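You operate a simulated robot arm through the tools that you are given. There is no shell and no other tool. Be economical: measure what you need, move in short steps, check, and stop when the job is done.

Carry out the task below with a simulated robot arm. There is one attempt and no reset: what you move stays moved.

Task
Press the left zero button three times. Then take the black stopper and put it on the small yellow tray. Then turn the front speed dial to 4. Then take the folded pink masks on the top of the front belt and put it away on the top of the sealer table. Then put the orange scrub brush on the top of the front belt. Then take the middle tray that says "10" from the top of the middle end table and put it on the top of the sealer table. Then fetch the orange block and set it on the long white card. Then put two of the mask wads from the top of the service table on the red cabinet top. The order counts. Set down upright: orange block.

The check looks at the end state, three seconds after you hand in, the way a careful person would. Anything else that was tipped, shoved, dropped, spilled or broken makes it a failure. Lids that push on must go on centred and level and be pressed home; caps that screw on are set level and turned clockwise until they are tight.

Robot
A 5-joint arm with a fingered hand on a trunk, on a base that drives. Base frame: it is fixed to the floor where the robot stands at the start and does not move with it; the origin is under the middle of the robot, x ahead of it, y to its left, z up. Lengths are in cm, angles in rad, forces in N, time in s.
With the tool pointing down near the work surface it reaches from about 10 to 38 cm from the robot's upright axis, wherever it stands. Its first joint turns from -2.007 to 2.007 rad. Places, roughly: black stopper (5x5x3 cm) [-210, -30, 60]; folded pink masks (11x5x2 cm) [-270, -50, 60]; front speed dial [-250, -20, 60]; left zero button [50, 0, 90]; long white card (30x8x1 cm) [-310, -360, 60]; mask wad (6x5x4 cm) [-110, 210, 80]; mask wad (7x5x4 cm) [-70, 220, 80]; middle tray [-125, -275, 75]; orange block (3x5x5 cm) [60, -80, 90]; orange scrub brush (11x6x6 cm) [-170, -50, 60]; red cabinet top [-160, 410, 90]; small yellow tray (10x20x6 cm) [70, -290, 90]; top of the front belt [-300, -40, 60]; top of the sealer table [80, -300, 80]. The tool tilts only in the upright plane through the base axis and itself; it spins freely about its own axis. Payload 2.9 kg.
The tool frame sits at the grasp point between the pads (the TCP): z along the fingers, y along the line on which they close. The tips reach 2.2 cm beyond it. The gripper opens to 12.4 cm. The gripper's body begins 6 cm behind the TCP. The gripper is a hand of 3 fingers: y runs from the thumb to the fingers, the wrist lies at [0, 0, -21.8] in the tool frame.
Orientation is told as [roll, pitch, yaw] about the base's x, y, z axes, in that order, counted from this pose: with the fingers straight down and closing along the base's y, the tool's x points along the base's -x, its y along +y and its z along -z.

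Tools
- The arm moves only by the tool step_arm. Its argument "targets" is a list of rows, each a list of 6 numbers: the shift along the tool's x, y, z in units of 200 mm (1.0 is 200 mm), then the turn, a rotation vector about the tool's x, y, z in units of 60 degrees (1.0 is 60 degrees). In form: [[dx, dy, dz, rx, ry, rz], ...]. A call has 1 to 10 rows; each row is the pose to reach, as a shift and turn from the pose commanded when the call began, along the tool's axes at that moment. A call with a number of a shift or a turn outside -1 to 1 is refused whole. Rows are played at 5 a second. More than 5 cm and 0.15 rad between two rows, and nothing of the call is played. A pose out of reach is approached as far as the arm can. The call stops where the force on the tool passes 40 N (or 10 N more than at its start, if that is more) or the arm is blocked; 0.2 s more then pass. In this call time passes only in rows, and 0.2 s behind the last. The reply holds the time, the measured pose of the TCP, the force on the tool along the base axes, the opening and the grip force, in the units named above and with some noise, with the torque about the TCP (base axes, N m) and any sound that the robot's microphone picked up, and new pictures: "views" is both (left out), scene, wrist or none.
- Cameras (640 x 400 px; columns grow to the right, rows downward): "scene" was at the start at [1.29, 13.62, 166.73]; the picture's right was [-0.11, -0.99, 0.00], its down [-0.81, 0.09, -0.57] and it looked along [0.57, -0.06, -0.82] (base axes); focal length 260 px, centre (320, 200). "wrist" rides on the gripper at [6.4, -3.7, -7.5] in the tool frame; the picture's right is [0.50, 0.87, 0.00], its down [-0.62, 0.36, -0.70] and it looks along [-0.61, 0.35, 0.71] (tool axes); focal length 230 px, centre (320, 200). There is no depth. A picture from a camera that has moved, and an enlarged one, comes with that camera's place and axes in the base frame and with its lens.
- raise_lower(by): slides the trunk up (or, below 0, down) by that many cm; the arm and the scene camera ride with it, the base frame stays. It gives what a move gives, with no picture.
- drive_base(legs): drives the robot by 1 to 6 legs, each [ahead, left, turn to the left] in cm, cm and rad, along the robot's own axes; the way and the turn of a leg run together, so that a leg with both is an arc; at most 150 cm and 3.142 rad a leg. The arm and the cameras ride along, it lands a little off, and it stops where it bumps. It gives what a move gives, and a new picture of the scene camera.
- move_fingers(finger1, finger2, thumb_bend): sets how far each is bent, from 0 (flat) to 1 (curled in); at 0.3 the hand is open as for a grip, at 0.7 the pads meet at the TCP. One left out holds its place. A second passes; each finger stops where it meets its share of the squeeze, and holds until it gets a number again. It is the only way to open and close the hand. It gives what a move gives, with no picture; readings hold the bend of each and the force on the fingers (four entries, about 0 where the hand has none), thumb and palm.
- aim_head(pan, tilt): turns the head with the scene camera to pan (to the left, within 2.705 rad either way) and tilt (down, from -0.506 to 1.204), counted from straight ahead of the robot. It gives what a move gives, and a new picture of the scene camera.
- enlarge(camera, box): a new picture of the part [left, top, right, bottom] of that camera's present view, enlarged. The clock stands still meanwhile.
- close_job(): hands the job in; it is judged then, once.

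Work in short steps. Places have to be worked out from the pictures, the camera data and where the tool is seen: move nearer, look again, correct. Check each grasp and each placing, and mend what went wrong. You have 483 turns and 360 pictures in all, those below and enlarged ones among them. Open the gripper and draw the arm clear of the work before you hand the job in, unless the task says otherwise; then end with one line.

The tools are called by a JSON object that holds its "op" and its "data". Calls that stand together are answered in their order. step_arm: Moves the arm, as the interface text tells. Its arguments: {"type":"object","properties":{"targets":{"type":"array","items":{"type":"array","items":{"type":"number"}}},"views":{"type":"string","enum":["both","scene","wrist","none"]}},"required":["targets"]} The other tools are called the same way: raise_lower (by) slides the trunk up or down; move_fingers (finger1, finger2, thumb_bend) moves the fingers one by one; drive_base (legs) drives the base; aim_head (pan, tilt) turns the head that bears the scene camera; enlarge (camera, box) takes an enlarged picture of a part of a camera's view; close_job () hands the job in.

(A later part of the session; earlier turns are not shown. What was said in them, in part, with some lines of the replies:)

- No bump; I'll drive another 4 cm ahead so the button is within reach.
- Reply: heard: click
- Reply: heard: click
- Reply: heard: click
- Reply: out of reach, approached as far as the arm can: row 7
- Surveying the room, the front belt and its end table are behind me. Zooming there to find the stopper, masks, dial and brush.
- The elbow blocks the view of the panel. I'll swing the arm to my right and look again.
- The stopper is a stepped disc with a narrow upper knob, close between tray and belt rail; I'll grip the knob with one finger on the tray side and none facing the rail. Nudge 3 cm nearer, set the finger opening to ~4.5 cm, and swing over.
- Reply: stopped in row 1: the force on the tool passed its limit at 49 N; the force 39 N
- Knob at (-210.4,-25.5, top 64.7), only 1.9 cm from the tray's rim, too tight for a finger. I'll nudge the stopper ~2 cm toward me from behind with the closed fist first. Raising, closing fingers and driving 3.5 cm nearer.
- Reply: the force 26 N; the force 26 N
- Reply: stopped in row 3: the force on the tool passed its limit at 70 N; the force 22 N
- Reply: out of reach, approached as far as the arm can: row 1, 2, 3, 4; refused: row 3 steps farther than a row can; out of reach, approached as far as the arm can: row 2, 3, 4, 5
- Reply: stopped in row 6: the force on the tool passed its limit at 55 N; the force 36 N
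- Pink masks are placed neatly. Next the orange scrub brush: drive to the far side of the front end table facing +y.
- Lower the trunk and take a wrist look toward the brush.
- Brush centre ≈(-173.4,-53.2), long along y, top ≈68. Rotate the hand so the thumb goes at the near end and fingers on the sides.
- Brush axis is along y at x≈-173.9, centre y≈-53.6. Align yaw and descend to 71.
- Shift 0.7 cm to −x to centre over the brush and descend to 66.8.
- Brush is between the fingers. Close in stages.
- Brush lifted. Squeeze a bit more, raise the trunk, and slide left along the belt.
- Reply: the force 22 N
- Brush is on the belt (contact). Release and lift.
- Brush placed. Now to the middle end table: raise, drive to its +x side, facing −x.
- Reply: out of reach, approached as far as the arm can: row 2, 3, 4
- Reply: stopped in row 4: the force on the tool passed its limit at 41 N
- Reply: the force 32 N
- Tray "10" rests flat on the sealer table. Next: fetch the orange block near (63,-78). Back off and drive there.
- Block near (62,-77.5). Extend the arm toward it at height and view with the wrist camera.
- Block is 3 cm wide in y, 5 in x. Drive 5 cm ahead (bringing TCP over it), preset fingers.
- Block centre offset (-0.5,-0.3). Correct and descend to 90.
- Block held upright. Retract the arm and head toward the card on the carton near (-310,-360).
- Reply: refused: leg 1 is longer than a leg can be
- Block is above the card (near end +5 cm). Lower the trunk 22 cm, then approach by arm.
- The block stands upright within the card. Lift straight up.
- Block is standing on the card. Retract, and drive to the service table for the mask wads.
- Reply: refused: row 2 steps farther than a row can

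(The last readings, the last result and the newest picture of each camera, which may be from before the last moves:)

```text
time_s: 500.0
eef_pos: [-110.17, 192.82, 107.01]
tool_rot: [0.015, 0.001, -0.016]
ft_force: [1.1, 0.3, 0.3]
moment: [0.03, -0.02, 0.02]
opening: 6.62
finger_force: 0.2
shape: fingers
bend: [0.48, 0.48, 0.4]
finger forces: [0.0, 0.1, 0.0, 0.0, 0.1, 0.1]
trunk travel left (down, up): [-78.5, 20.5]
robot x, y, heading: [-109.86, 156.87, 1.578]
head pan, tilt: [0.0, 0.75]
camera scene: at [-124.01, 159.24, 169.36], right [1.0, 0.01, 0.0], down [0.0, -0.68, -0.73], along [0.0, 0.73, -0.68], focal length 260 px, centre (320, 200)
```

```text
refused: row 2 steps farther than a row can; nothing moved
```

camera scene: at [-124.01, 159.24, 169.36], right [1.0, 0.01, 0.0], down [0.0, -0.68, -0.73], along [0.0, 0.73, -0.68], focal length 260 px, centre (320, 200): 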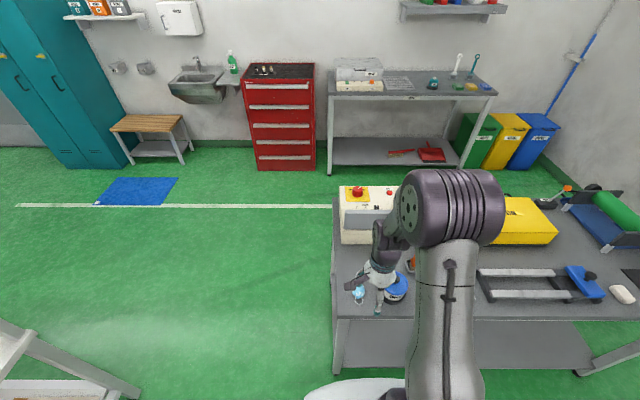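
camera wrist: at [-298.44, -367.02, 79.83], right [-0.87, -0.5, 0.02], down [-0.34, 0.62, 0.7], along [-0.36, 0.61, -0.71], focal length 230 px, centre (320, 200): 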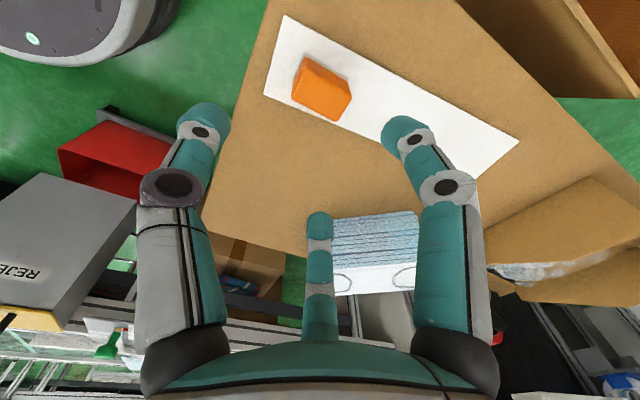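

{"op": "step_arm", "data": {"targets": [[0, 0.15, 0.1, 0, 0, 0], [0, 0.3, 0.25, 0, 0, 0], [0, 0.45, 0.4, 0, 0, 0], [0, 0.5, 0.55, 0, 0, 0]], "views": "both"}}

{"op": "enlarge", "data": {"camera": "wrist", "box": [200, 20, 456, 180]}}

```text
time_s: 501.0
eef_pos: [-110.11, 203.09, 95.98]
tool_rot: [0.016, 0.0, -0.016]
ft_force: [0.2, 0.7, 0.4]
moment: [-0.02, 0.03, -0.02]
opening: 6.64
finger_force: 0.0
shape: fingers
bend: [0.48, 0.48, 0.4]
finger forces: [0.0, 0.0, 0.0, 0.0, 0.0, 0.1]
trunk travel left (down, up): [-78.5, 20.5]
robot x, y, heading: [-109.2, 157.01, 1.58]
head pan, tilt: [0.0, 0.75]
camera scene: at [-124.02, 159.34, 169.36], right [1.0, 0.01, 0.0], down [0.0, -0.68, -0.73], along [0.0, 0.73, -0.68], focal length 260 px, centre (320, 200)
camera wrist: at [-116.59, 199.51, 103.36], right [-0.49, 0.87, 0.01], down [0.62, 0.34, 0.71], along [0.61, 0.35, -0.71], focal length 230 px, centre (320, 200)
```

scene: 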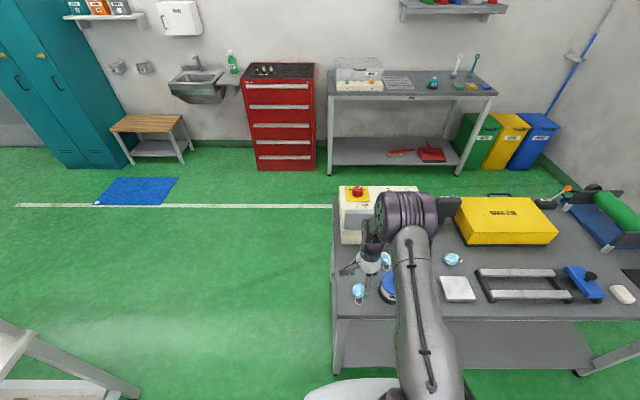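
wrist: 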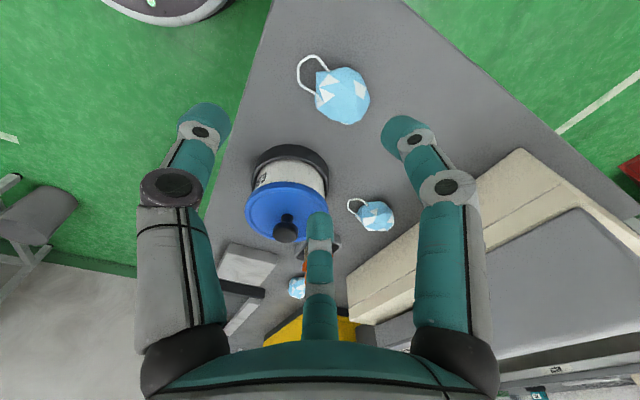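

```text
2.50 times, centred on (328, 100) of wrist
camera zoom: at [-116.59, 199.51, 103.36], right [-0.49, 0.87, 0.01], down [0.62, 0.34, 0.71], along [0.61, 0.35, -0.71], focal length 575 px, centre (300, 450)
```

zoom: 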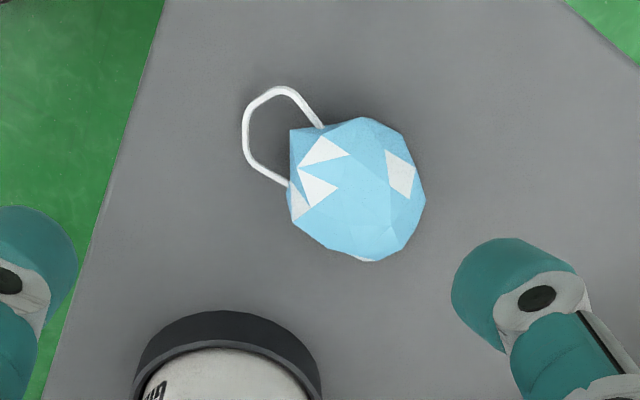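

Wad A at ≈(-110.8,205.4). Open a bit, centre and descend.

{"op": "move_fingers", "data": {"finger1": 0.39, "finger2": 0.39, "thumb_bend": 0.39}}

{"op": "step_arm", "data": {"targets": [[0.03, 0.1, 0.1, 0, 0, 0], [0.035, 0.115, 0.3, 0, 0, 0], [0.035, 0.115, 0.45, 0, 0, 0]], "views": "wrist"}}

```text
time_s: 502.0
eef_pos: [-110.02, 202.99, 96.08]
tool_rot: [0.016, 0.0, -0.016]
ft_force: [-0.4, 0.8, -0.1]
moment: [-0.01, -0.03, 0.01]
opening: 7.97
finger_force: 0.1
shape: fingers
bend: [0.39, 0.39, 0.39]
finger forces: [0.0, 0.0, 0.0, 0.0, 0.1, 0.1]
trunk travel left (down, up): [-78.5, 20.5]
robot x, y, heading: [-109.82, 156.95, 1.576]
head pan, tilt: [0.0, 0.75]
```

```text
time_s: 502.8
eef_pos: [-110.81, 205.52, 87.03]
tool_rot: [0.015, 0.0, -0.017]
ft_force: [0.6, 0.9, 0.5]
moment: [0.01, -0.01, 0.03]
opening: 7.95
finger_force: 0.0
shape: fingers
bend: [0.39, 0.39, 0.39]
finger forces: [0.0, 0.0, 0.1, 0.0, 0.0, 0.1]
trunk travel left (down, up): [-78.5, 20.5]
robot x, y, heading: [-109.66, 157.28, 1.576]
head pan, tilt: [0.0, 0.75]
camera wrist: at [-117.23, 201.98, 94.37], right [-0.49, 0.87, 0.01], down [0.62, 0.34, 0.71], along [0.61, 0.35, -0.71], focal length 230 px, centre (320, 200)
```

wrist: 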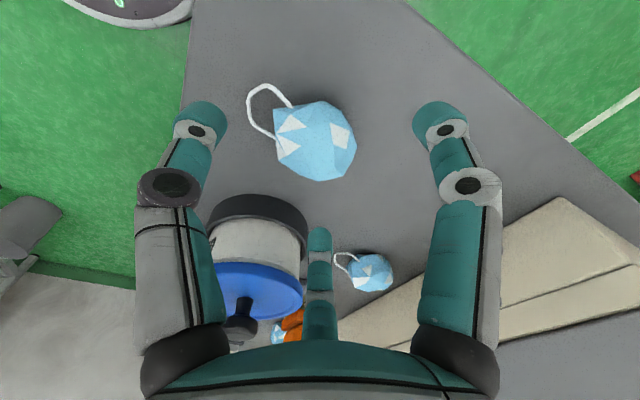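

A finger points toward the grease can; rotate 30° so the can lies between two fingers, then descend.

{"op": "step_arm", "data": {"targets": [[0, 0, 0, 0, 0, -0.125], [0, 0, 0, 0, 0, -0.25], [0, 0, 0, 0, 0, -0.375], [0, 0, 0, 0, 0, -0.5], [0, 0, 0.1, 0, 0, -0.5], [0, 0, 0.18, 0, 0, -0.5]], "views": "wrist"}}

```text
time_s: 504.2
eef_pos: [-110.66, 205.45, 83.69]
tool_rot: [0.013, -0.008, 0.509]
ft_force: [-1.0, 0.2, -0.5]
moment: [0.0, -0.01, 0.03]
opening: 7.96
finger_force: 0.0
shape: fingers
bend: [0.39, 0.39, 0.39]
finger forces: [0.0, 0.0, 0.0, 0.1, 0.0, 0.0]
trunk travel left (down, up): [-78.5, 20.5]
robot x, y, heading: [-109.8, 157.09, 1.579]
head pan, tilt: [0.0, 0.75]
camera wrist: at [-114.37, 199.02, 91.07], right [-0.86, 0.51, 0.01], down [0.37, 0.6, 0.71], along [0.36, 0.61, -0.7], focal length 230 px, centre (320, 200)
```

wrist: 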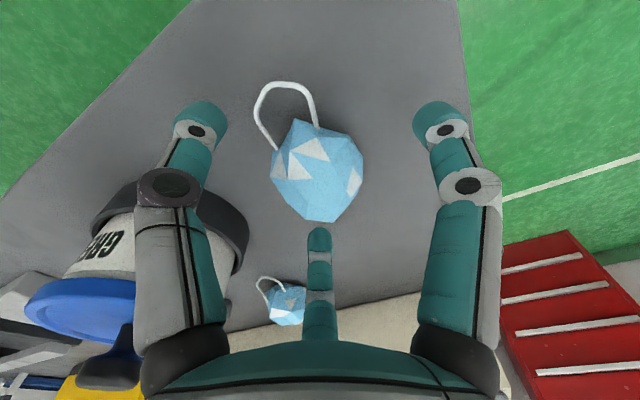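

Descend slightly more and close.

{"op": "step_arm", "data": {"targets": [[0, 0, 0.03, 0, 0, 0], [0, 0, 0.06, 0, 0, 0]], "views": "none"}}

{"op": "move_fingers", "data": {"finger1": 0.6, "finger2": 0.6, "thumb_bend": 0.6}}

{"op": "step_arm", "data": {"targets": [[0, 0, -0.1, 0, 0, 0], [0, 0, -0.3, 0, 0, 0], [0, 0, -0.5, 0, 0, 0], [0, 0, -0.7, 0, 0, 0]], "views": "wrist"}}

```text
time_s: 504.8
eef_pos: [-110.66, 205.44, 82.64]
tool_rot: [0.015, -0.008, 0.505]
ft_force: [0.1, 1.5, 4.5]
moment: [-0.19, -0.13, 0.07]
opening: 7.98
finger_force: 2.0
shape: fingers
bend: [0.39, 0.39, 0.39]
finger forces: [0.0, 0.1, 0.1, 0.0, 4.3, 0.0]
trunk travel left (down, up): [-78.5, 20.5]
robot x, y, heading: [-109.89, 157.27, 1.575]
head pan, tilt: [0.0, 0.75]
```

```text
time_s: 505.8
eef_pos: [-110.52, 205.08, 82.71]
tool_rot: [0.02, -0.008, 0.507]
ft_force: [4.9, -6.4, 34.8]
moment: [-1.38, -0.76, 0.09]
opening: 3.61
finger_force: 17.0
shape: fingers
bend: [0.6, 0.6, 0.55]
finger forces: [0.1, 0.1, 0.1, 0.1, 34.0, 0.0]
trunk travel left (down, up): [-78.5, 20.5]
robot x, y, heading: [-109.92, 157.1, 1.571]
head pan, tilt: [0.0, 0.75]
```

```text
time_s: 506.8
eef_pos: [-110.81, 205.02, 96.78]
tool_rot: [0.016, -0.008, 0.508]
ft_force: [-0.2, -0.3, 0.4]
moment: [0.02, -0.03, 0.02]
opening: 2.28
finger_force: 0.0
shape: fingers
bend: [0.6, 0.6, 0.6]
finger forces: [0.1, 0.0, 0.0, 0.1, 0.0, 0.0]
trunk travel left (down, up): [-78.5, 20.5]
robot x, y, heading: [-109.74, 157.16, 1.573]
head pan, tilt: [0.0, 0.75]
camera wrist: at [-114.6, 198.61, 104.08], right [-0.86, 0.51, 0.01], down [0.37, 0.6, 0.71], along [0.36, 0.61, -0.7], focal length 230 px, centre (320, 200)
```

wrist: 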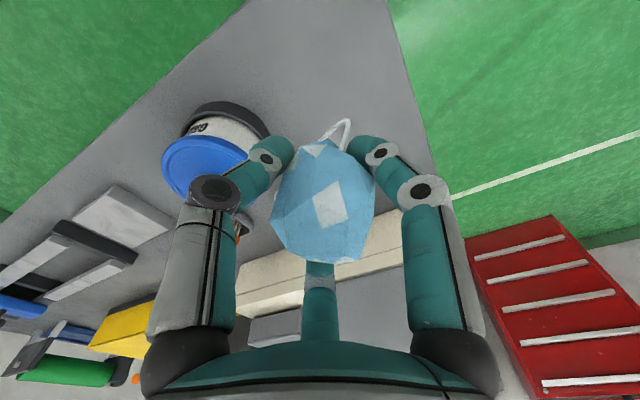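

The wad came up but the grip force is ~0; tighten.

{"op": "move_fingers", "data": {"finger1": 0.72, "finger2": 0.72, "thumb_bend": 0.72}}

{"op": "enlarge", "data": {"camera": "wrist", "box": [180, 90, 460, 290]}}

```text
time_s: 507.8
eef_pos: [-110.84, 205.13, 96.67]
tool_rot: [0.013, -0.006, 0.509]
ft_force: [-0.4, -0.2, 0.1]
moment: [0.03, 0.0, 0.0]
opening: 0.01
finger_force: 0.1
shape: fingers
bend: [0.71, 0.71, 0.71]
finger forces: [0.0, 0.1, 0.0, 0.0, 0.0, 0.0]
trunk travel left (down, up): [-78.5, 20.5]
robot x, y, heading: [-109.8, 156.97, 1.577]
head pan, tilt: [0.0, 0.75]
```

```text
2.00 times, centred on (320, 190) of wrist
camera zoom: at [-114.61, 198.72, 103.99], right [-0.86, 0.51, 0.01], down [0.37, 0.6, 0.71], along [0.36, 0.61, -0.7], focal length 460 px, centre (320, 220)
```

zoom: 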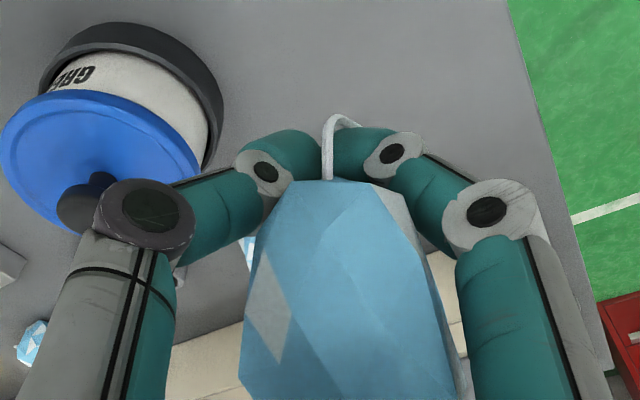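

The soft wad is wrapped inside the fingers. Raise and drive to the red cabinet.

{"op": "raise_lower", "data": {"by": 14}}

{"op": "drive_base", "data": {"legs": [[-24, 0, 0], [0, 56, -0.005], [150, 0, 0]]}}

{"op": "enlarge", "data": {"camera": "scene", "box": [240, 100, 480, 250]}}

```text
time_s: 509.4
eef_pos: [-110.79, 205.21, 110.61]
tool_rot: [0.014, -0.007, 0.508]
ft_force: [0.2, 0.6, 0.6]
moment: [0.0, -0.05, 0.02]
opening: 0.01
finger_force: 0.0
shape: fingers
bend: [0.71, 0.71, 0.71]
finger forces: [0.0, 0.0, 0.0, 0.0, 0.1, 0.0]
trunk travel left (down, up): [-92.5, 6.5]
robot x, y, heading: [-109.92, 157.39, 1.573]
head pan, tilt: [0.0, 0.75]
```

```text
time_s: 521.2
eef_pos: [-159.44, 333.16, 110.63]
tool_rot: [0.014, -0.007, 0.449]
ft_force: [0.8, -0.1, -0.2]
moment: [0.0, 0.04, -0.03]
opening: 0.0
finger_force: 0.1
shape: fingers
bend: [0.71, 0.71, 0.71]
finger forces: [0.0, 0.1, 0.2, 0.1, 0.0, 0.0]
trunk travel left (down, up): [-92.5, 6.5]
robot x, y, heading: [-161.11, 285.11, 1.514]
head pan, tilt: [0.0, 0.75]
camera scene: at [-175.36, 288.15, 183.36], right [1.0, -0.05, 0.0], down [-0.04, -0.68, -0.73], along [0.04, 0.73, -0.68], focal length 260 px, centre (320, 200)
```

scene: 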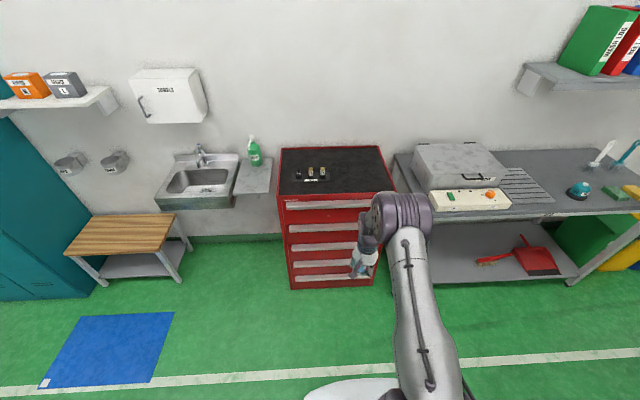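

```text
2.67 times, centred on (360, 175) of scene
camera zoom: at [-175.36, 288.15, 183.36], right [1.0, -0.05, 0.0], down [-0.04, -0.68, -0.73], along [0.04, 0.73, -0.68], focal length 694 px, centre (213, 267)
```

zoom: 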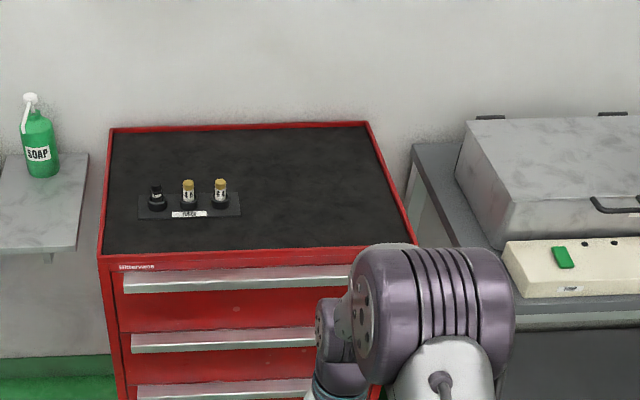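

Free area on the cabinet's right-front. Approach to y≈353 with heading correction, and lower the trunk a bit.

{"op": "drive_base", "data": {"legs": [[0, 0, 0.057], [50, -11, 0], [17, 0, 0]]}}

{"op": "raise_lower", "data": {"by": -8}}

{"op": "enlarge", "data": {"camera": "scene", "box": [240, 150, 440, 290]}}

```text
time_s: 525.7
eef_pos: [-152.01, 400.11, 110.82]
tool_rot: [0.016, -0.008, 0.513]
ft_force: [-0.1, -0.9, -0.1]
moment: [-0.03, -0.02, 0.04]
opening: 0.0
finger_force: 0.0
shape: fingers
bend: [0.71, 0.71, 0.71]
finger forces: [0.1, 0.1, 0.0, 0.0, 0.0, 0.0]
trunk travel left (down, up): [-92.5, 6.5]
robot x, y, heading: [-150.97, 351.99, 1.582]
head pan, tilt: [0.0, 0.75]
camera scene: at [-164.99, 354.0, 183.37], right [1.0, 0.01, 0.0], down [0.01, -0.68, -0.73], along [-0.01, 0.73, -0.68], focal length 260 px, centre (320, 200)
```

scene: 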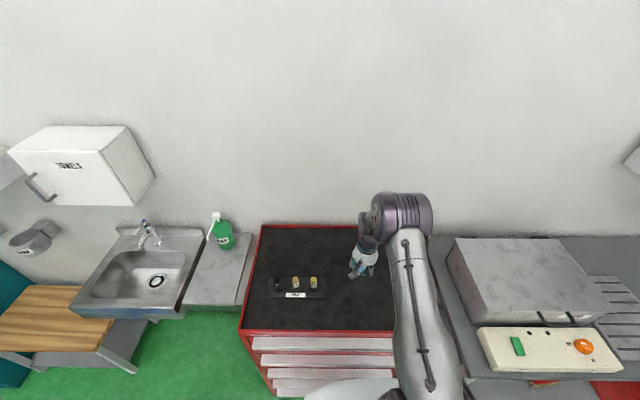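

```text
time_s: 526.8
eef_pos: [-151.98, 400.19, 102.59]
tool_rot: [0.012, -0.007, 0.513]
ft_force: [0.2, -0.2, -0.1]
moment: [0.0, -0.01, 0.0]
opening: 0.0
finger_force: 0.2
shape: fingers
bend: [0.71, 0.71, 0.71]
finger forces: [0.0, 0.1, 0.0, 0.1, 0.1, 0.1]
trunk travel left (down, up): [-84.5, 14.5]
robot x, y, heading: [-150.65, 351.72, 1.58]
head pan, tilt: [0.0, 0.75]
```

```text
2.86 times, centred on (340, 220) of scene
camera zoom: at [-164.99, 354.25, 175.36], right [1.0, 0.01, 0.0], down [0.01, -0.68, -0.73], along [-0.01, 0.73, -0.68], focal length 744 px, centre (263, 143)
```

zoom: 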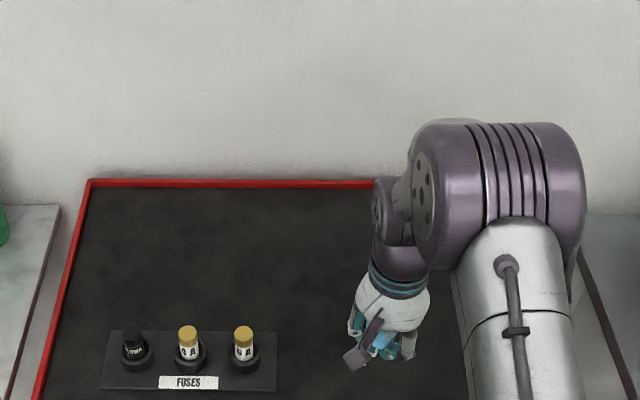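

Move W1 to (-146,406) and descend.

{"op": "step_arm", "data": {"targets": [[-0.2, 0.05, 0, 0, 0, 0], [-0.41, 0.114, 0.05, 0, 0, 0], [-0.41, 0.114, 0.2, 0, 0, 0], [-0.41, 0.114, 0.3, 0, 0, 0]], "views": "both"}}

```text
time_s: 527.8
eef_pos: [-145.81, 406.31, 96.65]
tool_rot: [0.011, -0.009, 0.513]
ft_force: [-0.6, 0.3, -0.1]
moment: [0.01, -0.01, -0.03]
opening: 0.0
finger_force: 0.0
shape: fingers
bend: [0.71, 0.71, 0.71]
finger forces: [0.1, 0.0, 0.1, 0.0, 0.1, 0.0]
trunk travel left (down, up): [-84.5, 14.5]
robot x, y, heading: [-150.91, 352.06, 1.579]
head pan, tilt: [0.0, 0.75]
camera scene: at [-164.94, 354.29, 175.37], right [1.0, 0.01, 0.0], down [0.01, -0.68, -0.73], along [-0.01, 0.73, -0.68], focal length 260 px, centre (320, 200)
camera wrist: at [-149.54, 399.87, 104.07], right [-0.86, 0.51, 0.01], down [0.36, 0.6, 0.71], along [0.36, 0.62, -0.7], focal length 230 px, centre (320, 200)
```

scene: 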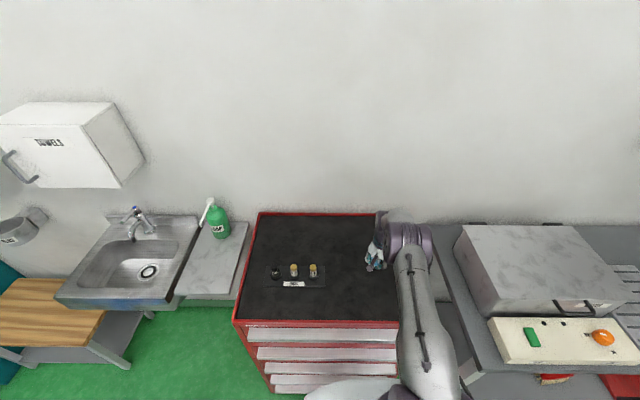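
wrist: 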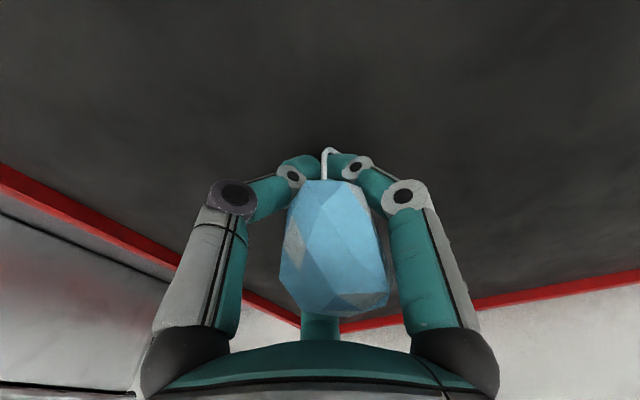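

{"op": "step_arm", "data": {"targets": [[0, 0, 0.05, 0, 0, 0], [0, 0, 0.1, 0, 0, 0], [0, 0, 0.15, 0, 0, 0], [0, 0, 0.19, 0, 0, 0], [0, 0, 0.22, 0, 0, 0], [0, 0, 0.25, 0, 0, 0]], "views": "wrist"}}

```text
time_s: 528.4
eef_pos: [-145.9, 406.47, 96.13]
tool_rot: [0.025, -0.018, 0.513]
ft_force: [2.5, -11.7, 32.1]
moment: [-0.39, -0.07, -0.02]
opening: 0.0
finger_force: 23.3
shape: fingers
bend: [0.72, 0.72, 0.72]
finger forces: [9.9, 7.5, 0.0, 0.0, 28.7, 0.0]
trunk travel left (down, up): [-84.5, 14.5]
robot x, y, heading: [-150.78, 352.15, 1.585]
head pan, tilt: [0.0, 0.75]
stopped in row 2: the force on the tool passed its limit at 46 N (the readings are from after the stop); the commanded pose is now the measured one
camera wrist: at [-149.64, 399.88, 103.35], right [-0.86, 0.51, 0.01], down [0.36, 0.59, 0.72], along [0.36, 0.63, -0.69], focal length 230 px, centre (320, 200)
```

wrist: 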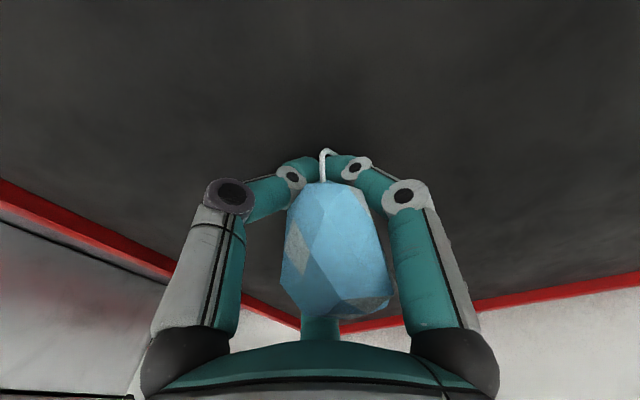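

Fingertips touch the cabinet top. Raise 1 cm and open.

{"op": "step_arm", "data": {"targets": [[0, 0, -0.04, 0, 0, 0]], "views": "none"}}

{"op": "move_fingers", "data": {"finger1": 0.34, "finger2": 0.34, "thumb_bend": 0.34}}

{"op": "enlarge", "data": {"camera": "wrist", "box": [100, 0, 540, 275]}}

```text
time_s: 528.8
eef_pos: [-145.87, 406.85, 96.14]
tool_rot: [0.022, -0.013, 0.512]
ft_force: [0.3, 0.9, 0.1]
moment: [0.0, 0.03, -0.03]
opening: 0.0
finger_force: 0.3
shape: fingers
bend: [0.71, 0.71, 0.71]
finger forces: [0.0, 0.0, 0.0, 0.1, 0.1, 0.0]
trunk travel left (down, up): [-84.5, 14.5]
robot x, y, heading: [-150.5, 352.22, 1.582]
head pan, tilt: [0.0, 0.75]
```

```text
time_s: 529.8
eef_pos: [-145.82, 406.62, 96.38]
tool_rot: [0.022, -0.017, 0.513]
ft_force: [0.7, -0.6, 1.4]
moment: [-0.06, -0.01, 0.01]
opening: 9.49
finger_force: 0.3
shape: fingers
bend: [0.34, 0.34, 0.33]
finger forces: [0.2, 0.1, 0.0, 0.0, 0.8, 0.0]
trunk travel left (down, up): [-84.5, 14.5]
robot x, y, heading: [-150.12, 352.35, 1.58]
head pan, tilt: [0.0, 0.75]
```

```text
1.45 times, centred on (320, 138) of wrist
camera zoom: at [-149.65, 400.23, 103.67], right [-0.86, 0.51, 0.01], down [0.36, 0.59, 0.72], along [0.36, 0.62, -0.7], focal length 335 px, centre (320, 291)
```

zoom: 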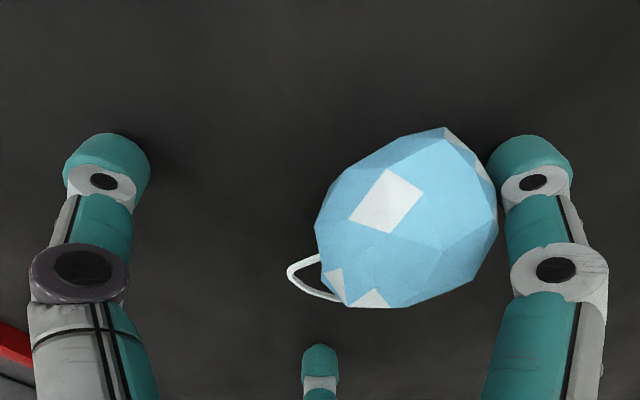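

Wad released. Lift slowly and check it stays.

{"op": "step_arm", "data": {"targets": [[0, 0, -0.05, 0, 0, 0], [0, 0, -0.12, 0, 0, 0], [0, 0, -0.25, 0, 0, 0], [0, 0, -0.4, 0, 0, 0], [0, 0, -0.55, 0, 0, 0]], "views": "wrist"}}

```text
time_s: 531.0
eef_pos: [-145.73, 406.32, 107.5]
tool_rot: [0.022, -0.015, 0.513]
ft_force: [0.4, 0.4, 1.3]
moment: [0.02, -0.03, 0.0]
opening: 9.4
finger_force: 0.0
shape: fingers
bend: [0.34, 0.34, 0.34]
finger forces: [0.0, 0.0, 0.0, 0.1, 0.0, 0.1]
trunk travel left (down, up): [-84.5, 14.5]
robot x, y, heading: [-150.38, 352.2, 1.581]
head pan, tilt: [0.0, 0.75]
camera wrist: at [-149.45, 399.85, 114.74], right [-0.86, 0.51, 0.01], down [0.36, 0.59, 0.72], along [0.36, 0.62, -0.69], focal length 230 px, centre (320, 200)
```

wrist: 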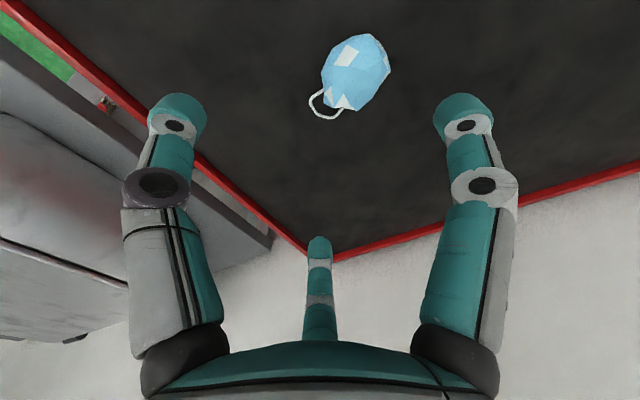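

Wad 1 rests on the cabinet. Retract and return for wad C.

{"op": "step_arm", "data": {"targets": [[0.1, -0.17, -0.05, 0, 0, 0], [0.2, -0.35, -0.1, 0, 0, 0], [0.3, -0.5, -0.1, 0, 0, 0], [0.37, -0.65, -0.1, 0, 0, 0]], "views": "none"}}

{"op": "drive_base", "data": {"legs": [[-30, 14, 0], [-150, 0, 0], [-45, 0, 0], [0, -92, 0]]}}

{"op": "enlarge", "data": {"camera": "scene", "box": [220, 120, 460, 270]}}

```text
time_s: 532.0
eef_pos: [-146.21, 391.5, 109.01]
tool_rot: [0.022, -0.017, 0.513]
ft_force: [-0.4, -0.6, 0.7]
moment: [0.03, 0.02, 0.01]
opening: 9.39
finger_force: 0.1
shape: fingers
bend: [0.34, 0.34, 0.34]
finger forces: [0.1, 0.0, 0.0, 0.0, 0.0, 0.0]
trunk travel left (down, up): [-84.5, 14.5]
robot x, y, heading: [-150.54, 352.47, 1.577]
head pan, tilt: [0.0, 0.75]
```

```text
time_s: 548.0
eef_pos: [-64.7, 164.3, 108.92]
tool_rot: [0.023, -0.016, 0.492]
ft_force: [0.0, 0.4, 0.1]
moment: [-0.01, 0.01, 0.0]
opening: 9.36
finger_force: 0.0
shape: fingers
bend: [0.34, 0.34, 0.34]
finger forces: [0.0, 0.0, 0.1, 0.1, 0.0, 0.0]
trunk travel left (down, up): [-84.5, 14.5]
robot x, y, heading: [-69.68, 124.93, 1.563]
head pan, tilt: [0.0, 0.75]
camera scene: at [-84.22, 127.3, 175.36], right [1.0, -0.01, 0.0], down [-0.01, -0.68, -0.73], along [0.01, 0.73, -0.68], focal length 260 px, centre (320, 200)
```

scene: 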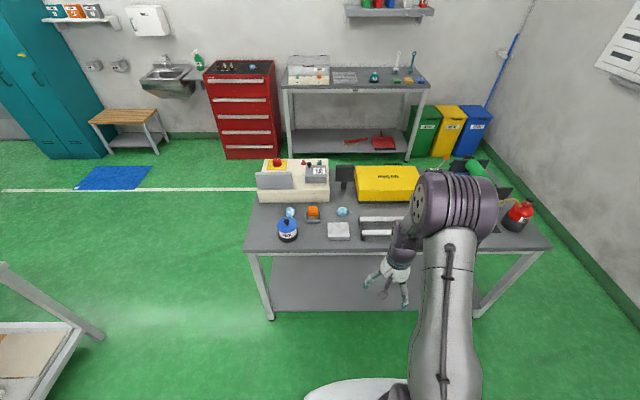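

```text
2.67 times, centred on (340, 195) of scene
camera zoom: at [-84.22, 127.3, 175.36], right [1.0, -0.01, 0.0], down [-0.01, -0.68, -0.73], along [0.01, 0.73, -0.68], focal length 694 px, centre (267, 213)
```

zoom: 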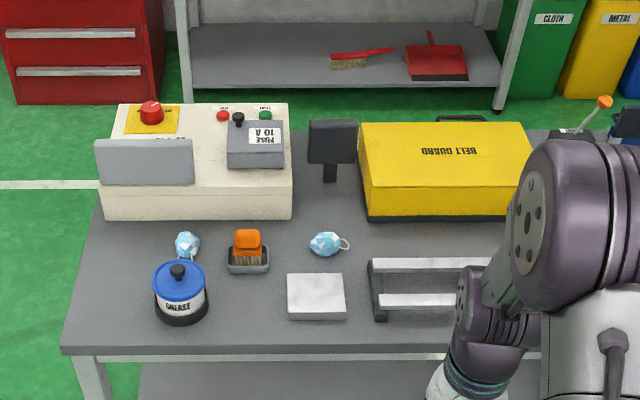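

Wad C at ≈(-71.7,219.2). Drive ahead and position above.

{"op": "drive_base", "data": {"legs": [[46, 2, 0.01]]}}

{"op": "step_arm", "data": {"targets": [[0.02, 0.2, 0.05, 0, 0, 0], [0.03, 0.4, 0.15, 0, 0, 0], [0.04, 0.52, 0.3, 0, 0, 0], [0.04, 0.52, 0.45, 0, 0, 0]], "views": "both"}}

```text
time_s: 550.8
eef_pos: [-67.3, 210.02, 109.0]
tool_rot: [0.021, -0.016, 0.507]
ft_force: [-0.1, 0.0, -0.9]
moment: [-0.01, 0.0, 0.02]
opening: 9.42
finger_force: 0.1
shape: fingers
bend: [0.34, 0.34, 0.34]
finger forces: [0.0, 0.1, 0.0, 0.1, 0.1, 0.1]
trunk travel left (down, up): [-84.5, 14.5]
robot x, y, heading: [-71.64, 170.37, 1.577]
head pan, tilt: [0.0, 0.75]
camera scene: at [-86.15, 172.75, 175.37], right [1.0, 0.01, 0.0], down [0.0, -0.68, -0.73], along [0.0, 0.73, -0.68], focal length 260 px, centre (320, 200)
```

scene: 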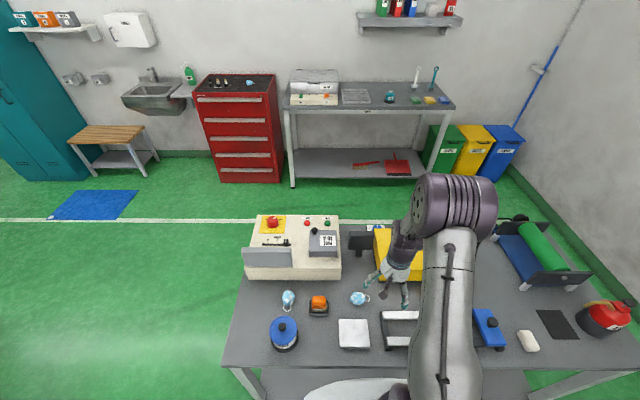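

```text
time_s: 551.8
eef_pos: [-72.96, 218.97, 99.92]
tool_rot: [0.025, -0.012, 0.51]
ft_force: [-0.3, 0.3, 0.0]
moment: [-0.03, 0.0, 0.0]
opening: 9.41
finger_force: 0.0
shape: fingers
bend: [0.34, 0.34, 0.34]
finger forces: [0.0, 0.0, 0.0, 0.0, 0.1, 0.1]
trunk travel left (down, up): [-84.5, 14.5]
robot x, y, heading: [-71.68, 171.2, 1.579]
head pan, tilt: [0.0, 0.75]
camera scene: at [-86.13, 172.83, 175.37], right [1.0, 0.01, 0.0], down [0.0, -0.68, -0.73], along [0.0, 0.73, -0.68], focal length 260 px, centre (320, 200)
camera wrist: at [-76.71, 212.44, 107.29], right [-0.86, 0.51, 0.01], down [0.37, 0.59, 0.72], along [0.36, 0.62, -0.7], focal length 230 px, centre (320, 200)
```

scene: 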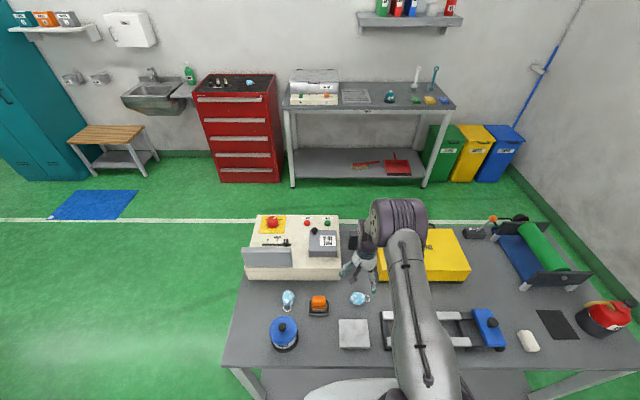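
wrist: 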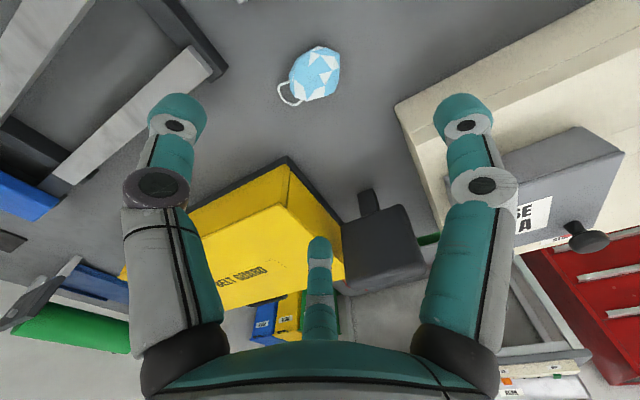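

Exactly above the wad. Set fingers and descend.

{"op": "move_fingers", "data": {"finger1": 0.39, "finger2": 0.39, "thumb_bend": 0.39}}

{"op": "step_arm", "data": {"targets": [[0, 0, 0.2, 0, 0, 0], [0, 0, 0.4, 0, 0, 0], [0, 0, 0.6, 0, 0, 0], [0, 0, 0.8, 0, 0, 0]], "views": "wrist"}}

```text
time_s: 552.8
eef_pos: [-72.8, 218.83, 99.97]
tool_rot: [0.023, -0.013, 0.509]
ft_force: [0.2, -1.5, 0.5]
moment: [-0.01, -0.01, 0.04]
opening: 8.08
finger_force: 0.1
shape: fingers
bend: [0.39, 0.39, 0.39]
finger forces: [0.1, 0.0, 0.0, 0.0, 0.0, 0.1]
trunk travel left (down, up): [-84.5, 14.5]
robot x, y, heading: [-71.9, 170.79, 1.58]
head pan, tilt: [0.0, 0.75]
```

```text
time_s: 553.8
eef_pos: [-72.64, 219.83, 84.23]
tool_rot: [0.025, -0.012, 0.51]
ft_force: [0.6, 0.0, 0.6]
moment: [0.0, 0.01, 0.04]
opening: 8.02
finger_force: 0.1
shape: fingers
bend: [0.39, 0.39, 0.39]
finger forces: [0.1, 0.1, 0.0, 0.0, 0.0, 0.0]
trunk travel left (down, up): [-84.5, 14.5]
robot x, y, heading: [-71.55, 170.72, 1.576]
head pan, tilt: [0.0, 0.75]
camera wrist: at [-76.52, 213.38, 91.51], right [-0.86, 0.51, 0.01], down [0.37, 0.59, 0.72], along [0.36, 0.62, -0.7], focal length 230 px, centre (320, 200)
```

wrist: 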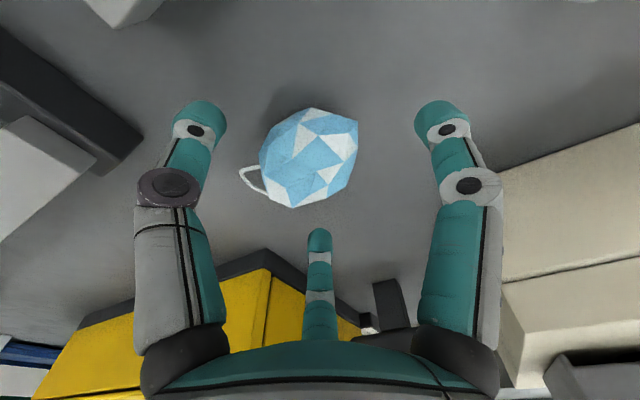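

{"op": "step_arm", "data": {"targets": [[0.017, -0.03, 0.02, 0, 0, 0], [0.017, -0.03, 0.06, 0, 0, 0]], "views": "none"}}

{"op": "move_fingers", "data": {"finger1": 0.62, "finger2": 0.62, "thumb_bend": 0.62}}

{"op": "move_fingers", "data": {"finger1": 0.71, "finger2": 0.71, "thumb_bend": 0.71}}

{"op": "step_arm", "data": {"targets": [[0, 0, -0.1, 0, 0, 0], [0, 0, -0.3, 0, 0, 0], [0, 0, -0.5, 0, 0, 0], [0, 0, -0.7, 0, 0, 0]], "views": "wrist"}}

```text
time_s: 554.4
eef_pos: [-72.89, 218.83, 83.04]
tool_rot: [0.023, -0.011, 0.51]
ft_force: [0.0, 0.6, 0.0]
moment: [0.0, 0.0, -0.01]
opening: 8.05
finger_force: 0.1
shape: fingers
bend: [0.39, 0.39, 0.39]
finger forces: [0.0, 0.1, 0.1, 0.0, 0.0, 0.0]
trunk travel left (down, up): [-84.5, 14.5]
robot x, y, heading: [-71.82, 170.62, 1.578]
head pan, tilt: [0.0, 0.75]
```

```text
time_s: 555.4
eef_pos: [-72.88, 218.86, 82.88]
tool_rot: [0.022, -0.011, 0.51]
ft_force: [-0.8, 0.0, 0.1]
moment: [0.04, 0.04, 0.01]
opening: 2.53
finger_force: 5.7
shape: fingers
bend: [0.6, 0.56, 0.59]
finger forces: [1.4, 4.7, 0.0, 0.0, 4.6, 0.0]
trunk travel left (down, up): [-84.5, 14.5]
robot x, y, heading: [-71.93, 170.84, 1.579]
head pan, tilt: [0.0, 0.75]
```

```text
time_s: 556.4
eef_pos: [-72.88, 218.92, 82.99]
tool_rot: [0.023, -0.011, 0.51]
ft_force: [-0.1, 0.6, 0.1]
moment: [0.0, 0.02, 0.02]
opening: 1.63
finger_force: 13.2
shape: fingers
bend: [0.64, 0.55, 0.63]
finger forces: [4.5, 10.4, 0.1, 0.1, 12.4, 0.1]
trunk travel left (down, up): [-84.5, 14.5]
robot x, y, heading: [-71.72, 170.27, 1.577]
head pan, tilt: [0.0, 0.75]
```

```text
time_s: 557.4
eef_pos: [-72.6, 218.08, 97.09]
tool_rot: [0.025, -0.012, 0.506]
ft_force: [0.4, 0.2, 0.5]
moment: [-0.02, -0.02, 0.0]
opening: 1.52
finger_force: 13.5
shape: fingers
bend: [0.65, 0.55, 0.63]
finger forces: [3.8, 10.4, 0.0, 0.0, 11.9, 0.0]
trunk travel left (down, up): [-84.5, 14.5]
robot x, y, heading: [-71.7, 170.59, 1.578]
head pan, tilt: [0.0, 0.75]
camera wrist: at [-76.36, 211.64, 104.4], right [-0.86, 0.51, 0.01], down [0.37, 0.59, 0.72], along [0.36, 0.62, -0.7], focal length 230 px, centre (320, 200)
```

wrist: 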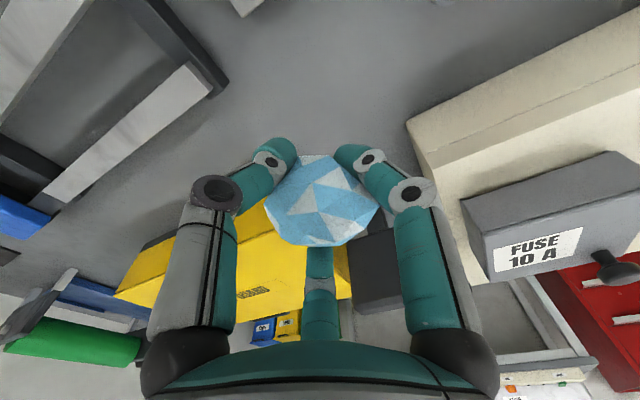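

Second wad held. Raise, drive back to the cabinet.

{"op": "raise_lower", "data": {"by": 13}}

{"op": "drive_base", "data": {"legs": [[-45, 0, 0], [0, 93, -0.005], [150, 0, 0]]}}

```text
time_s: 559.0
eef_pos: [-72.6, 218.16, 110.0]
tool_rot: [0.021, -0.013, 0.509]
ft_force: [0.3, 0.5, 0.2]
moment: [0.04, 0.0, 0.05]
opening: 1.53
finger_force: 13.0
shape: fingers
bend: [0.65, 0.55, 0.63]
finger forces: [3.8, 10.5, 0.0, 0.1, 11.8, 0.1]
trunk travel left (down, up): [-97.5, 1.5]
robot x, y, heading: [-71.58, 170.61, 1.581]
head pan, tilt: [0.0, 0.75]
```

```text
time_s: 573.1
eef_pos: [-161.6, 322.13, 110.08]
tool_rot: [0.024, -0.012, 0.485]
ft_force: [0.0, -0.7, 0.3]
moment: [-0.01, 0.01, -0.01]
opening: 1.55
finger_force: 13.4
shape: fingers
bend: [0.65, 0.55, 0.63]
finger forces: [3.7, 10.5, 0.0, 0.0, 11.8, 0.0]
trunk travel left (down, up): [-97.5, 1.5]
robot x, y, heading: [-161.98, 274.42, 1.549]
head pan, tilt: [0.0, 0.75]
camera scene: at [-176.22, 276.93, 188.37], right [1.0, -0.02, 0.0], down [-0.01, -0.68, -0.73], along [0.01, 0.73, -0.68], focal length 260 px, centre (320, 200)
```

scene: 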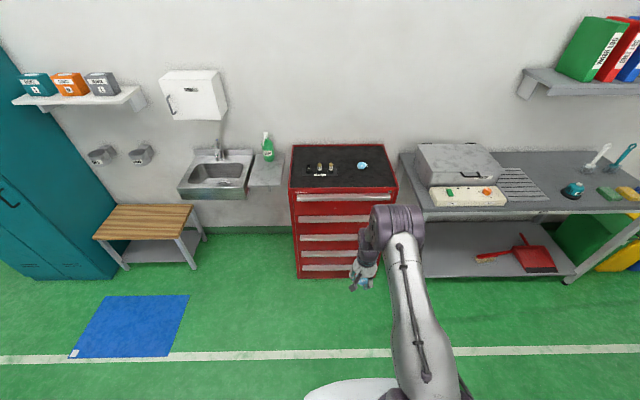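

{"op": "drive_base", "data": {"legs": [[60, -14, 0.025], [16, 0, 0]]}}

{"op": "raise_lower", "data": {"by": -10}}

{"op": "enlarge", "data": {"camera": "scene", "box": [240, 200, 440, 340]}}

```text
time_s: 577.5
eef_pos: [-148.09, 395.77, 110.11]
tool_rot: [0.023, -0.014, 0.504]
ft_force: [-0.8, -0.3, 0.3]
moment: [0.02, 0.0, 0.02]
opening: 1.51
finger_force: 13.0
shape: fingers
bend: [0.65, 0.55, 0.63]
finger forces: [3.8, 10.4, 0.0, 0.1, 11.9, 0.1]
trunk travel left (down, up): [-97.5, 1.5]
robot x, y, heading: [-147.64, 348.62, 1.578]
head pan, tilt: [0.0, 0.75]
camera scene: at [-161.76, 350.18, 188.37], right [1.0, 0.0, 0.0], down [0.0, -0.68, -0.73], along [0.0, 0.73, -0.68], focal length 260 px, centre (320, 200)
```

scene: 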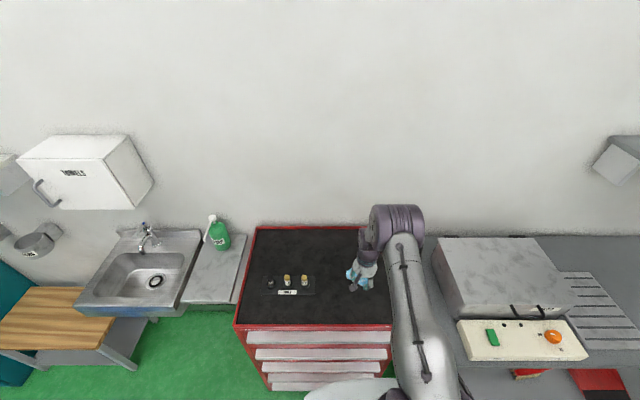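

```text
time_s: 578.8
eef_pos: [-147.95, 395.87, 100.05]
tool_rot: [0.021, -0.012, 0.502]
ft_force: [0.7, 0.5, -0.3]
moment: [-0.03, -0.03, -0.01]
opening: 1.54
finger_force: 12.5
shape: fingers
bend: [0.65, 0.55, 0.63]
finger forces: [3.7, 10.6, 0.0, 0.0, 11.9, 0.0]
trunk travel left (down, up): [-87.5, 11.5]
robot x, y, heading: [-147.47, 347.98, 1.567]
head pan, tilt: [0.0, 0.75]
```

```text
2.86 times, centred on (340, 270) of scene
camera zoom: at [-161.74, 350.56, 178.37], right [1.0, 0.0, 0.0], down [0.0, -0.68, -0.73], along [0.0, 0.73, -0.68], focal length 744 px, centre (263, 0)
```

zoom: 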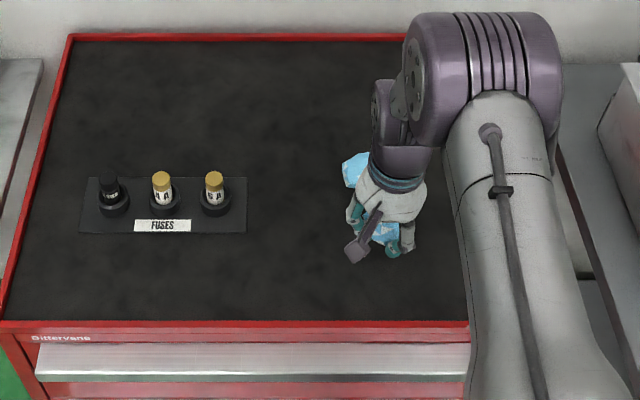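

Place W2 at (-138.5,397.5), clear of W1.

{"op": "step_arm", "data": {"targets": [[-0.2, -0.07, 0, 0, 0, 0], [-0.4, -0.13, 0, 0, 0, 0], [-0.453, -0.15, 0.05, 0, 0, 0], [-0.453, -0.15, 0.12, 0, 0, 0], [-0.453, -0.15, 0.16, 0, 0, 0]], "views": "wrist"}}

```text
time_s: 580.0
eef_pos: [-138.57, 397.95, 96.86]
tool_rot: [0.019, -0.016, 0.504]
ft_force: [-0.2, 0.3, -1.2]
moment: [0.0, -0.01, -0.02]
opening: 1.47
finger_force: 13.1
shape: fingers
bend: [0.65, 0.55, 0.64]
finger forces: [3.5, 10.6, 0.1, 0.1, 11.6, 0.1]
trunk travel left (down, up): [-87.5, 11.5]
robot x, y, heading: [-147.75, 347.99, 1.575]
head pan, tilt: [0.0, 0.75]
camera wrist: at [-142.37, 391.39, 104.11], right [-0.86, 0.52, 0.01], down [0.37, 0.59, 0.72], along [0.37, 0.62, -0.7], focal length 230 px, centre (320, 200)
```

wrist: 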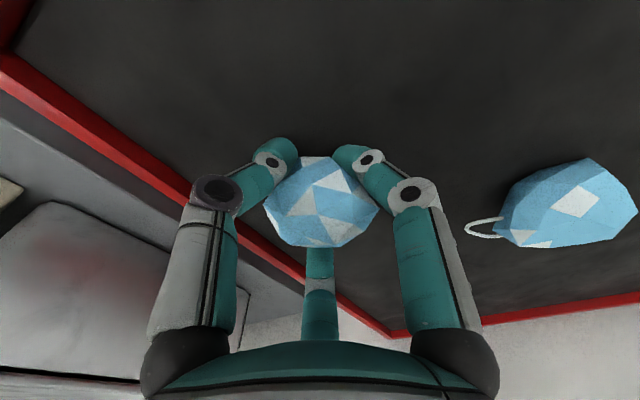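

Open to release.

{"op": "move_fingers", "data": {"finger1": 0.5, "finger2": 0.5, "thumb_bend": 0.5}}

{"op": "move_fingers", "data": {"finger1": 0.36, "finger2": 0.36, "thumb_bend": 0.36}}

{"op": "enlarge", "data": {"camera": "wrist", "box": [80, 0, 640, 350]}}

```text
time_s: 581.0
eef_pos: [-138.58, 397.92, 96.86]
tool_rot: [0.022, -0.018, 0.503]
ft_force: [-0.4, 2.5, 8.7]
moment: [-0.22, -0.15, 0.05]
opening: 4.62
finger_force: 4.6
shape: fingers
bend: [0.5, 0.5, 0.52]
finger forces: [0.2, 0.1, 0.0, 0.0, 8.4, 0.1]
trunk travel left (down, up): [-87.5, 11.5]
robot x, y, heading: [-147.38, 348.29, 1.572]
head pan, tilt: [0.0, 0.75]
```

```text
time_s: 582.0
eef_pos: [-138.57, 397.94, 96.9]
tool_rot: [0.021, -0.017, 0.502]
ft_force: [0.0, -0.3, 0.6]
moment: [0.02, 0.03, 0.0]
opening: 8.74
finger_force: 0.2
shape: fingers
bend: [0.36, 0.36, 0.36]
finger forces: [0.0, 0.0, 0.0, 0.1, 0.0, 0.0]
trunk travel left (down, up): [-87.5, 11.5]
robot x, y, heading: [-147.38, 348.25, 1.57]
head pan, tilt: [0.0, 0.75]
```

```text
1.14 times, centred on (360, 175) of wrist
camera zoom: at [-142.38, 391.39, 104.12], right [-0.86, 0.52, 0.01], down [0.37, 0.59, 0.72], along [0.37, 0.62, -0.7], focal length 263 px, centre (274, 229)
```

zoom: 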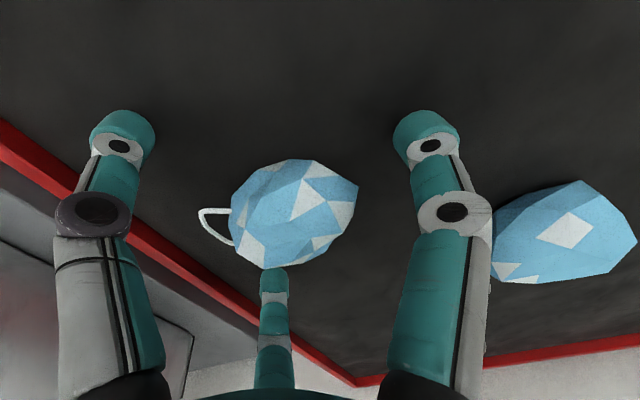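

Wad 2 released on the cabinet. Lift straight up and check.

{"op": "step_arm", "data": {"targets": [[0, 0, -0.08, 0, 0, 0], [0, 0, -0.25, 0, 0, 0], [0, 0, -0.4, 0, 0, 0], [0, 0, -0.55, 0, 0, 0], [0.1, -0.18, -0.6, 0, 0, 0], [0.2, -0.36, -0.6, 0, 0, 0], [0.3, -0.54, -0.6, 0, 0, 0]], "views": "both"}}

{"op": "drive_base", "data": {"legs": [[-40, 0, 0]]}}

{"op": "enlarge", "data": {"camera": "scene", "box": [240, 120, 440, 260]}}

```text
time_s: 583.6
eef_pos: [-138.26, 385.14, 108.73]
tool_rot: [0.019, -0.019, 0.504]
ft_force: [0.6, 0.1, 0.7]
moment: [0.02, -0.04, -0.03]
opening: 8.79
finger_force: 0.0
shape: fingers
bend: [0.36, 0.36, 0.36]
finger forces: [0.0, 0.0, 0.0, 0.0, 0.0, 0.1]
trunk travel left (down, up): [-87.5, 11.5]
robot x, y, heading: [-147.1, 348.19, 1.569]
head pan, tilt: [0.0, 0.75]
camera scene: at [-161.72, 350.37, 178.37], right [1.0, 0.0, 0.0], down [0.0, -0.68, -0.73], along [0.0, 0.73, -0.68], focal length 260 px, centre (320, 200)
camera wrist: at [-142.17, 378.61, 116.01], right [-0.86, 0.52, 0.01], down [0.36, 0.59, 0.72], along [0.37, 0.62, -0.69], focal length 230 px, centre (320, 200)
```

scene: 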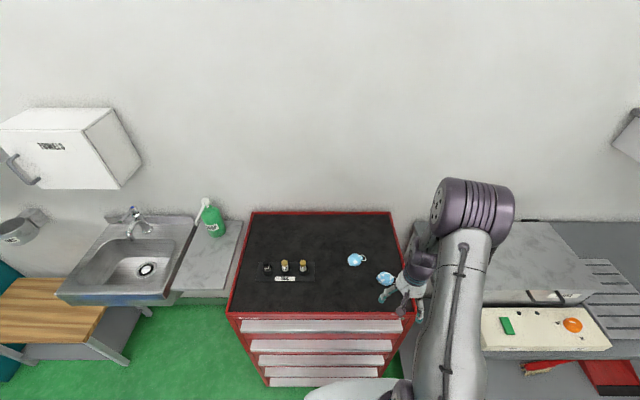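
wrist: 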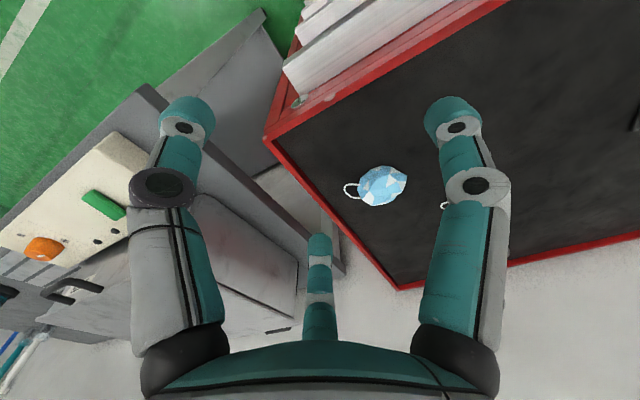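

```text
time_s: 586.1
eef_pos: [-138.22, 344.84, 108.71]
tool_rot: [0.016, -0.018, 0.498]
ft_force: [0.1, -1.4, -0.3]
moment: [-0.01, 0.01, 0.03]
opening: 8.76
finger_force: 0.0
shape: fingers
bend: [0.36, 0.36, 0.36]
finger forces: [0.0, 0.0, 0.1, 0.0, 0.0, 0.0]
trunk travel left (down, up): [-87.5, 11.5]
robot x, y, heading: [-147.46, 308.31, 1.561]
head pan, tilt: [0.0, 0.75]
camera scene: at [-161.82, 310.24, 178.36], right [1.0, 0.0, 0.0], down [0.0, -0.68, -0.73], along [0.0, 0.73, -0.68], focal length 260 px, centre (320, 200)
```

scene: 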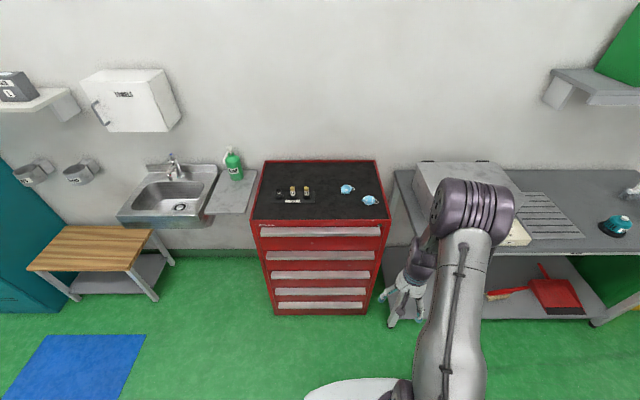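

```text
2.86 times, centred on (340, 190) of scene
camera zoom: at [-161.82, 310.24, 178.36], right [1.0, 0.0, 0.0], down [0.0, -0.68, -0.73], along [0.0, 0.73, -0.68], focal length 744 px, centre (263, 229)
```

zoom: 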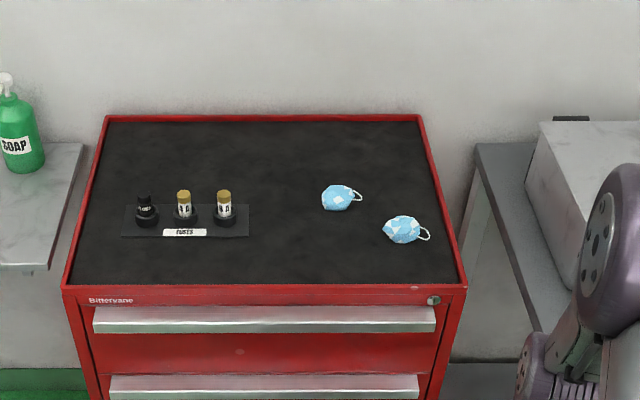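

Both wads are on the red cabinet top and the arm is clear with the hand open. All eight steps are done, so I'm handing in.

{"op": "close_job", "data": {}}

```text
The job is handed in.
```

I did all eight tasks in the order you gave and handed the job in. The orange block was set down upright on the white card. While I was picking up the stopper, a finger pressed briefly on the rim of tray "20" on the front end table; it didn't look moved in the pictures.
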